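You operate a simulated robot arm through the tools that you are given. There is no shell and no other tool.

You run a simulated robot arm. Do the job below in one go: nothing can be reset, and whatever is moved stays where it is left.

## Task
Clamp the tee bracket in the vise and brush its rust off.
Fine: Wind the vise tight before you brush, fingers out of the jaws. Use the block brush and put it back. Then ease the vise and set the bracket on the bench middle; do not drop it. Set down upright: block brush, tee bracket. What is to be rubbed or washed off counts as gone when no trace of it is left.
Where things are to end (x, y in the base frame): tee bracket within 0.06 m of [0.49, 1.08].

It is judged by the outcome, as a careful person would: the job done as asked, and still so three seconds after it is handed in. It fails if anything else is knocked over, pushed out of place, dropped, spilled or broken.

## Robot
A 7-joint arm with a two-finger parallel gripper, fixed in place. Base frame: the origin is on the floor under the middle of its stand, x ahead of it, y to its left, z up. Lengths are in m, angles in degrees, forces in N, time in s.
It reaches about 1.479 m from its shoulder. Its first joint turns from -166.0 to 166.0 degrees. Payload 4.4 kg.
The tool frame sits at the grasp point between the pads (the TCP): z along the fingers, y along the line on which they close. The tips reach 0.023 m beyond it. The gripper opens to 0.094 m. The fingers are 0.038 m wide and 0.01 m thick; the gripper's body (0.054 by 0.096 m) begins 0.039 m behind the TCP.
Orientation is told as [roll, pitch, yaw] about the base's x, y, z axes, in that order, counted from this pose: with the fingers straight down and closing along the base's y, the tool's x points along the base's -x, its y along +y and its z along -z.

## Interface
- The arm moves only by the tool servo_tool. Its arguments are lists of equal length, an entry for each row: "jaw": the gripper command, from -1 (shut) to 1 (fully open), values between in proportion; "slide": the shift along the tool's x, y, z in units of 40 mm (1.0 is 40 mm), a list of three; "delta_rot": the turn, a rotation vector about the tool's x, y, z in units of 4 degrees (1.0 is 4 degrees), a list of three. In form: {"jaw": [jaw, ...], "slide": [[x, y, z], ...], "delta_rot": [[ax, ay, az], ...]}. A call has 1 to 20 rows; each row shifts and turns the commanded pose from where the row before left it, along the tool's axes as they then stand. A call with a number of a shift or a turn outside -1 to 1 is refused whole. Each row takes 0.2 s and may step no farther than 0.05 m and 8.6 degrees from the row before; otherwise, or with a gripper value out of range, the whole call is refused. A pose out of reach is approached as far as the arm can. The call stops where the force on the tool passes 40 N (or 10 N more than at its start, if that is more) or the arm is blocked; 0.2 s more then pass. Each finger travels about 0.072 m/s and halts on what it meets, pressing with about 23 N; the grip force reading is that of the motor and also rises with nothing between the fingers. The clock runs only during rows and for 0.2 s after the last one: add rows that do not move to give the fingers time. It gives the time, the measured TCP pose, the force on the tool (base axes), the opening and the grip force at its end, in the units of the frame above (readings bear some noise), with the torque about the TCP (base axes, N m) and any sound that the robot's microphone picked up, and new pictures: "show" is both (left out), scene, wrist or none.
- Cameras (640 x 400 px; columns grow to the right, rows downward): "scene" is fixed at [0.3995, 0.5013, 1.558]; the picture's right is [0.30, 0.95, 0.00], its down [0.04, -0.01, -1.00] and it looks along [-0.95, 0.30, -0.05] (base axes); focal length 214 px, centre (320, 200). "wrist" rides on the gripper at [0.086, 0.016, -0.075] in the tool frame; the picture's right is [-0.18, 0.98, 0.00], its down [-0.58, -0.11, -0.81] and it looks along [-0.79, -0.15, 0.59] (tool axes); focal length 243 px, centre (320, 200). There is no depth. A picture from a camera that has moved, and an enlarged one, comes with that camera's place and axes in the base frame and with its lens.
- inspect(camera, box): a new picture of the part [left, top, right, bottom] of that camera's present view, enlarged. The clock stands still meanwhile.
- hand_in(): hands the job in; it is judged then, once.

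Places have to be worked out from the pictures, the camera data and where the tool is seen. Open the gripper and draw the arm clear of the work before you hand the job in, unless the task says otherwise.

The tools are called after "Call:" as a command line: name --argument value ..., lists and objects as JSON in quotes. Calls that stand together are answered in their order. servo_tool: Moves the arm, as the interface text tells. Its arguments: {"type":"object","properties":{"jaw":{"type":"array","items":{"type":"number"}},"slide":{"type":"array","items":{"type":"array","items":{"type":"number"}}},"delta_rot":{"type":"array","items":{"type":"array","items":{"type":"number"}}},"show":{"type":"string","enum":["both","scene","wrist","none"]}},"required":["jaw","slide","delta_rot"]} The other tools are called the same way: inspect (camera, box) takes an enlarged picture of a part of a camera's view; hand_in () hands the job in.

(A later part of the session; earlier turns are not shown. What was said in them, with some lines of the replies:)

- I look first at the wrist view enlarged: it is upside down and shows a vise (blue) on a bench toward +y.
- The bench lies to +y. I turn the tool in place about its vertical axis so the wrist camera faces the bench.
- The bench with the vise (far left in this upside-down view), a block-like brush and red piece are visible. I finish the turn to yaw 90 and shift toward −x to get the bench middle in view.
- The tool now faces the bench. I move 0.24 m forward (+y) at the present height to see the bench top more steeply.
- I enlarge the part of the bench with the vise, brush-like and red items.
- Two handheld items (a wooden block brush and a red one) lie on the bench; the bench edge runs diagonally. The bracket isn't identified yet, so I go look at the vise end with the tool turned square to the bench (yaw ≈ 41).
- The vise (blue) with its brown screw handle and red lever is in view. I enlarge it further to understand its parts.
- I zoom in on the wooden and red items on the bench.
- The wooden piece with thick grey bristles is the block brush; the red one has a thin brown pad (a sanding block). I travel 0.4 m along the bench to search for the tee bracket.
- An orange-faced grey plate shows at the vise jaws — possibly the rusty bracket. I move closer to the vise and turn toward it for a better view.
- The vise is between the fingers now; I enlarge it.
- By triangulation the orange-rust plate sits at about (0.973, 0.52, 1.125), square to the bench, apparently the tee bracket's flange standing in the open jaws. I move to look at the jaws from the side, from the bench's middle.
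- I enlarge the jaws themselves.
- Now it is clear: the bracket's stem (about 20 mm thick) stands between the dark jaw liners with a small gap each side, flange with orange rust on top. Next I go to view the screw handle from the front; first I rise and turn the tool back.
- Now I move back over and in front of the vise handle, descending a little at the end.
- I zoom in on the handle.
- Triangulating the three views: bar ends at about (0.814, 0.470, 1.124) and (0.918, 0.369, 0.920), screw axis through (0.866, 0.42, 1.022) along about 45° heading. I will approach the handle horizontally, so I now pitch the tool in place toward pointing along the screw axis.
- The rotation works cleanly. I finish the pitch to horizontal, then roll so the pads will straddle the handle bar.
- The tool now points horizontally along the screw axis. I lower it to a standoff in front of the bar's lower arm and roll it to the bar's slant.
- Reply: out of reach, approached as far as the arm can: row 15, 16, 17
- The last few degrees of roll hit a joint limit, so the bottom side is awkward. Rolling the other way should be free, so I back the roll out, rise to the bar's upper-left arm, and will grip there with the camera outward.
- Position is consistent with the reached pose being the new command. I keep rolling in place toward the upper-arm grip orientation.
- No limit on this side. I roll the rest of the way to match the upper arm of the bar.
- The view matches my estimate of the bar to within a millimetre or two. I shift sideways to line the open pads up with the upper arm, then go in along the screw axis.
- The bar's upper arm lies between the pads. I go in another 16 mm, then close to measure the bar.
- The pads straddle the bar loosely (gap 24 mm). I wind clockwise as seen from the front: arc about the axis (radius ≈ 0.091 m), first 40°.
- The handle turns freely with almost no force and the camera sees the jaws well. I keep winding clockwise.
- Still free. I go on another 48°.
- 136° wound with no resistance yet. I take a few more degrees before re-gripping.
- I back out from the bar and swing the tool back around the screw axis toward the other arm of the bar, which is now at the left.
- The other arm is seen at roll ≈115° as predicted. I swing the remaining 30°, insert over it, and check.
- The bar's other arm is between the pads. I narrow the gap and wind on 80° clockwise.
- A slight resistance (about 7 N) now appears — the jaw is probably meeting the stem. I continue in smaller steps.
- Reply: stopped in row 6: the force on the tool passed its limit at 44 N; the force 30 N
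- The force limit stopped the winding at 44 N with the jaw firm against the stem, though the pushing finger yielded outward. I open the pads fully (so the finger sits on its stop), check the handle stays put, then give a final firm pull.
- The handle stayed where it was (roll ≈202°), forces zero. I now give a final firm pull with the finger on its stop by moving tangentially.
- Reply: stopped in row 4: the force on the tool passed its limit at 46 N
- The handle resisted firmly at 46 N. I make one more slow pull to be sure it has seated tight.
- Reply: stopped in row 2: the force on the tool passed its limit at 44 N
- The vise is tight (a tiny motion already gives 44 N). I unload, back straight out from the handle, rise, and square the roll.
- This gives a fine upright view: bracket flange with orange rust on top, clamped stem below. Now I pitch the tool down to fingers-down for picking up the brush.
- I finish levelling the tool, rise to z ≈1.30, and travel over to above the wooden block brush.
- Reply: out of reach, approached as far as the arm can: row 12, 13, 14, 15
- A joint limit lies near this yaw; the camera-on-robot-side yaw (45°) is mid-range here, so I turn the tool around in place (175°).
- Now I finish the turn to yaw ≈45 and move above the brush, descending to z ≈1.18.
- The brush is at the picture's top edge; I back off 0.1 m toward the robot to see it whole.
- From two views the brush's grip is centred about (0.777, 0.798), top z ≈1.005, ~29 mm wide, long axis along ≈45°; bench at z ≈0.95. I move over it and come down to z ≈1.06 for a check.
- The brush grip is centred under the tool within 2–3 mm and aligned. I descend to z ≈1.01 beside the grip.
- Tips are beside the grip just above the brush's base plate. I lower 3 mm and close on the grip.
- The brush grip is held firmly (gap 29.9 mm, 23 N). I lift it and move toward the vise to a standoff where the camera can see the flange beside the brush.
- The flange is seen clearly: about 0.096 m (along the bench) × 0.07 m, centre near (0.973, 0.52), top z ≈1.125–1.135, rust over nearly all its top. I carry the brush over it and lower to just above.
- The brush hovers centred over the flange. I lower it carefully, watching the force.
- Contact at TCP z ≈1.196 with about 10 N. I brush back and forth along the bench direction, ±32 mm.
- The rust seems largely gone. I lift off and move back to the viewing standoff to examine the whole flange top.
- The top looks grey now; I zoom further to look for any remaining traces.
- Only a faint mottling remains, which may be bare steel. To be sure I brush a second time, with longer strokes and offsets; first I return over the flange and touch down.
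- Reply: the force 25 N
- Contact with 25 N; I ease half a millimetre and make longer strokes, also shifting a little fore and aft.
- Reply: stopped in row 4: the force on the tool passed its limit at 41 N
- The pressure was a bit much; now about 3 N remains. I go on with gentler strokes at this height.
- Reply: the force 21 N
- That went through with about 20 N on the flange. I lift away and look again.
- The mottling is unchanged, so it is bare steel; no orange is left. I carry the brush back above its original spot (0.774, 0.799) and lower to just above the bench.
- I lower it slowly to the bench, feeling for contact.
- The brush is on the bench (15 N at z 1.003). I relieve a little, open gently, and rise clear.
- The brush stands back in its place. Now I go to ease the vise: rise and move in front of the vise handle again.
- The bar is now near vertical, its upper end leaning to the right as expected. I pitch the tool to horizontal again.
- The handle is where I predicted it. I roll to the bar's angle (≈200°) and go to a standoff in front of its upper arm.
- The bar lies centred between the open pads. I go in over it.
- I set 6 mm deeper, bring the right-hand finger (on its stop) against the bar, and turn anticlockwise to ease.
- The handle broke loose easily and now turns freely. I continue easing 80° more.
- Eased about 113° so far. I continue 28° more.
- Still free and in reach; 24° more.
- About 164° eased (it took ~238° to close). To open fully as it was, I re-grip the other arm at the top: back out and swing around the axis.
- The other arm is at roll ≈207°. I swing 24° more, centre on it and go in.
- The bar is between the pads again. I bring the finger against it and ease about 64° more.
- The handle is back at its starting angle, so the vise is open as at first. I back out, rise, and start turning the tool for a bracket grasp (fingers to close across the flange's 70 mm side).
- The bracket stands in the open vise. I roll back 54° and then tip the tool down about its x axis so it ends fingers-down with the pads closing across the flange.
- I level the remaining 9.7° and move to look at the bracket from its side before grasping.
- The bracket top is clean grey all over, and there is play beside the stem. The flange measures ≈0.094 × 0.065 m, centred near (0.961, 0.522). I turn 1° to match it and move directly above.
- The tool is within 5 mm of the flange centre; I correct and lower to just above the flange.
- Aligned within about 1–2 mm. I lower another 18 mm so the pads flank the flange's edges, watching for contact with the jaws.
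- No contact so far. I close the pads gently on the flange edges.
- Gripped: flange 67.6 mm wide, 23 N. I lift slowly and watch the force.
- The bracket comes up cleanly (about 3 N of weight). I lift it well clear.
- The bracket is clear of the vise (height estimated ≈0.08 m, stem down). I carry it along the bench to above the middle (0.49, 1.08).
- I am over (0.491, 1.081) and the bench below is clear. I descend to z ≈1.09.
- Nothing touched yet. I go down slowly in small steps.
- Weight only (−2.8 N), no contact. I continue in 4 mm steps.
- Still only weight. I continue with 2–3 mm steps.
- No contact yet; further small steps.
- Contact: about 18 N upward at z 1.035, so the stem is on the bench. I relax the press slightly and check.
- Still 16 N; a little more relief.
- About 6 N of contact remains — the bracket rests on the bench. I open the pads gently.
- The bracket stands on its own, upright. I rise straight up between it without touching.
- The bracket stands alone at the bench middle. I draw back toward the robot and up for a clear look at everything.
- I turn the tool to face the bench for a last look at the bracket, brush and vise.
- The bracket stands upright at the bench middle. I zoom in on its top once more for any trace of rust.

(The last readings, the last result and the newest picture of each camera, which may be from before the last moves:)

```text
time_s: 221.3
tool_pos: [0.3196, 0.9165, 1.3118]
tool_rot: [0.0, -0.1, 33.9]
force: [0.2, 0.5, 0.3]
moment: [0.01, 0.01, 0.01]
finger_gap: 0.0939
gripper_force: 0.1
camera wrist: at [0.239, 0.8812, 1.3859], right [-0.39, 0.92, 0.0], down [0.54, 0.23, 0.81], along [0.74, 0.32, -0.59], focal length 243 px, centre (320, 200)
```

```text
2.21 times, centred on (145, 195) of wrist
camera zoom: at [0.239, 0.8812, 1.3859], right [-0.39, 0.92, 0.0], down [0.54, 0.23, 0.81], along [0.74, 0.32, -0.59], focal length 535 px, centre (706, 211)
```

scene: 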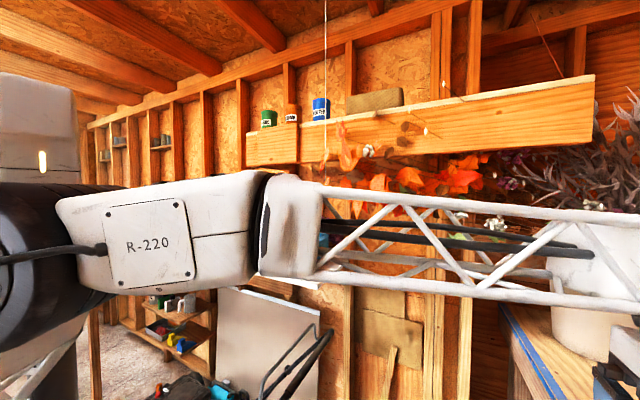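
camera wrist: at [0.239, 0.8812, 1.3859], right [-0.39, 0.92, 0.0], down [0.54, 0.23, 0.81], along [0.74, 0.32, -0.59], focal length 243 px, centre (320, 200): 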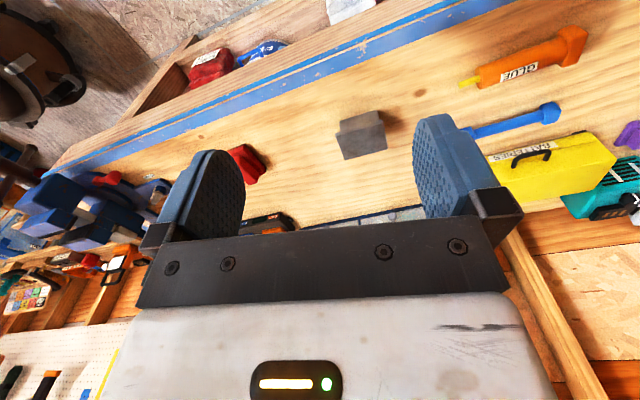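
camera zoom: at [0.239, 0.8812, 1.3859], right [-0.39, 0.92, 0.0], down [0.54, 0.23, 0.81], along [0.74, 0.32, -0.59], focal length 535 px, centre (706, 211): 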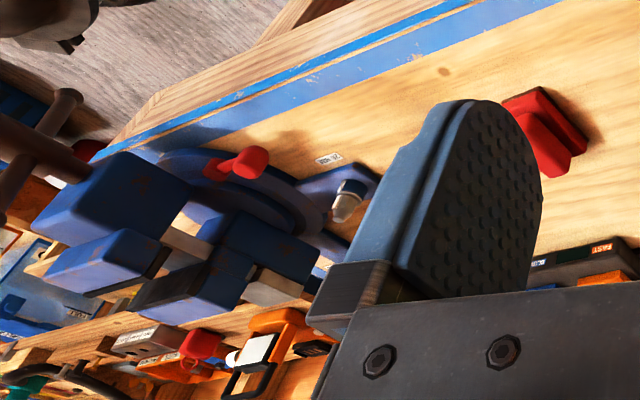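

The bracket is bare steel, the mottling same as on its never-rusted stem. I draw the arm further back from the bench and check the brush.

Call:
servo_tool --jaw '[1, 1, 1, 1, 1]' --slide '[[0, -1, 0], [0, -1, 0], [0, -1, 0], [0, -1, 0], [0, 0, 0]]' --delta_rot '[[0, 0, 0], [0, 0, 0], [0, 0, 0], [0, 0, 0], [0, 0, 0]]' --show "wrist"

Call:
inspect --camera "wrist" --box '[160, 60, 480, 220]'

```text
time_s: 222.5
tool_pos: [0.4081, 0.7826, 1.3129]
tool_rot: [0.0, -0.1, 33.8]
force: [-0.4, -0.2, 0.3]
moment: [-0.03, -0.02, 0.03]
finger_gap: 0.0943
gripper_force: 0.1
camera wrist: at [0.3276, 0.7469, 1.3864], right [-0.39, 0.92, 0.0], down [0.54, 0.23, 0.81], along [0.74, 0.32, -0.59], focal length 243 px, centre (320, 200)
```

wrist: 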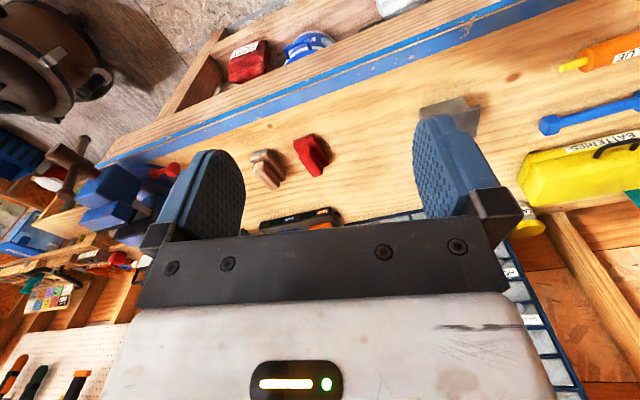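

```text
2.00 times, centred on (320, 140) of wrist
camera zoom: at [0.3276, 0.7469, 1.3864], right [-0.39, 0.92, 0.0], down [0.54, 0.23, 0.81], along [0.74, 0.32, -0.59], focal length 485 px, centre (320, 320)
```

zoom: 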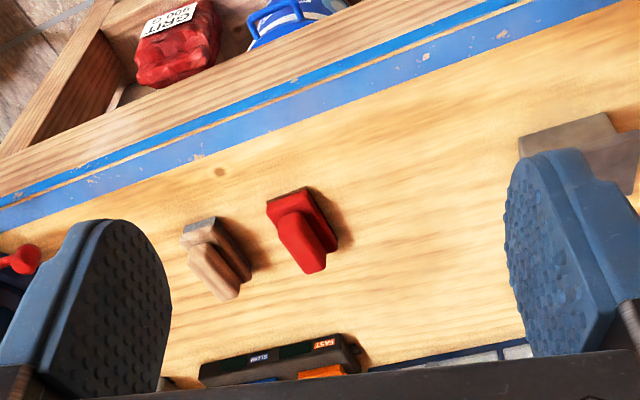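

Brush and bracket both stand upright in place, the vise is eased, and nothing else has moved. I draw the arm a little further back.

Call:
servo_tool --jaw '[1, 1, 1, 1, 1, 1]' --slide '[[0.8, 0, -0.4], [0.9, 0, -0.4], [0.9, 0, 0], [0.9, 0, 0], [0, 0, 0], [0, 0, 0]]' --delta_rot '[[0, 0, 0], [0, 0, 0], [0, 0, 0], [0, 0, 0], [0, 0, 0], [0, 0, 0]]' --show "wrist"

```text
time_s: 223.9
tool_pos: [0.2927, 0.7054, 1.3435]
tool_rot: [0.1, 0.0, 33.7]
force: [-0.4, -0.2, -0.3]
moment: [-0.01, 0.0, 0.04]
finger_gap: 0.094
gripper_force: 0.1
camera wrist: at [0.2112, 0.67, 1.4192], right [-0.39, 0.92, 0.0], down [0.54, 0.23, 0.81], along [0.74, 0.32, -0.59], focal length 243 px, centre (320, 200)
```

wrist: 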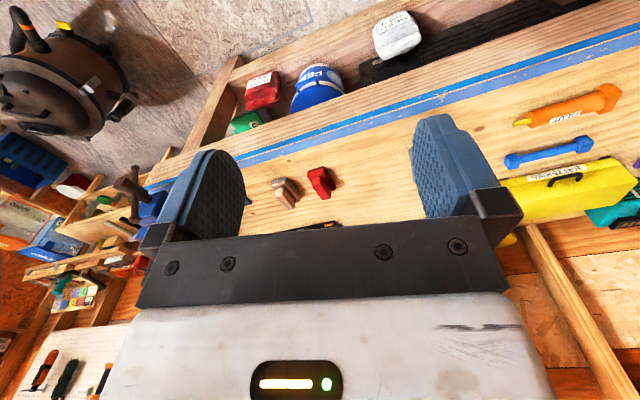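

The gripper is open and the arm is clear. The bracket is clean and stands upright at about (0.49, 1.08), the brush is back in its place, and the vise is eased. I hand the job in.

Call:
hand_in

```text
The job is handed in.
```

I clamped the tee bracket, brushed its rust off, and set it on the bench middle. The job is handed in; I have not seen the judgement.

- **Vise:** I wound the handle clockwise about 238° until it would not turn against 44–46 N at the bar. The fingers were clear of the jaws throughout. After brushing I turned it back to its starting angle.
- **Rust:** I made two passes with the block brush over the top of the bracket. The last close view shows bare grey steel with no orange. A faint mottling remains, but the same mottling shows on the stem, where I saw no rust.
- **Block brush:** It is back upright where I picked it up, at about (0.774, 0.798).
- **Tee bracket:** It stands upright on its stem at about (0.49, 1.08). I lowered it until it touched the bench and then opened the gripper, so it was not dropped.

Nothing else looked out of place in the final views. The gripper is open and the arm is drawn back from the bench.
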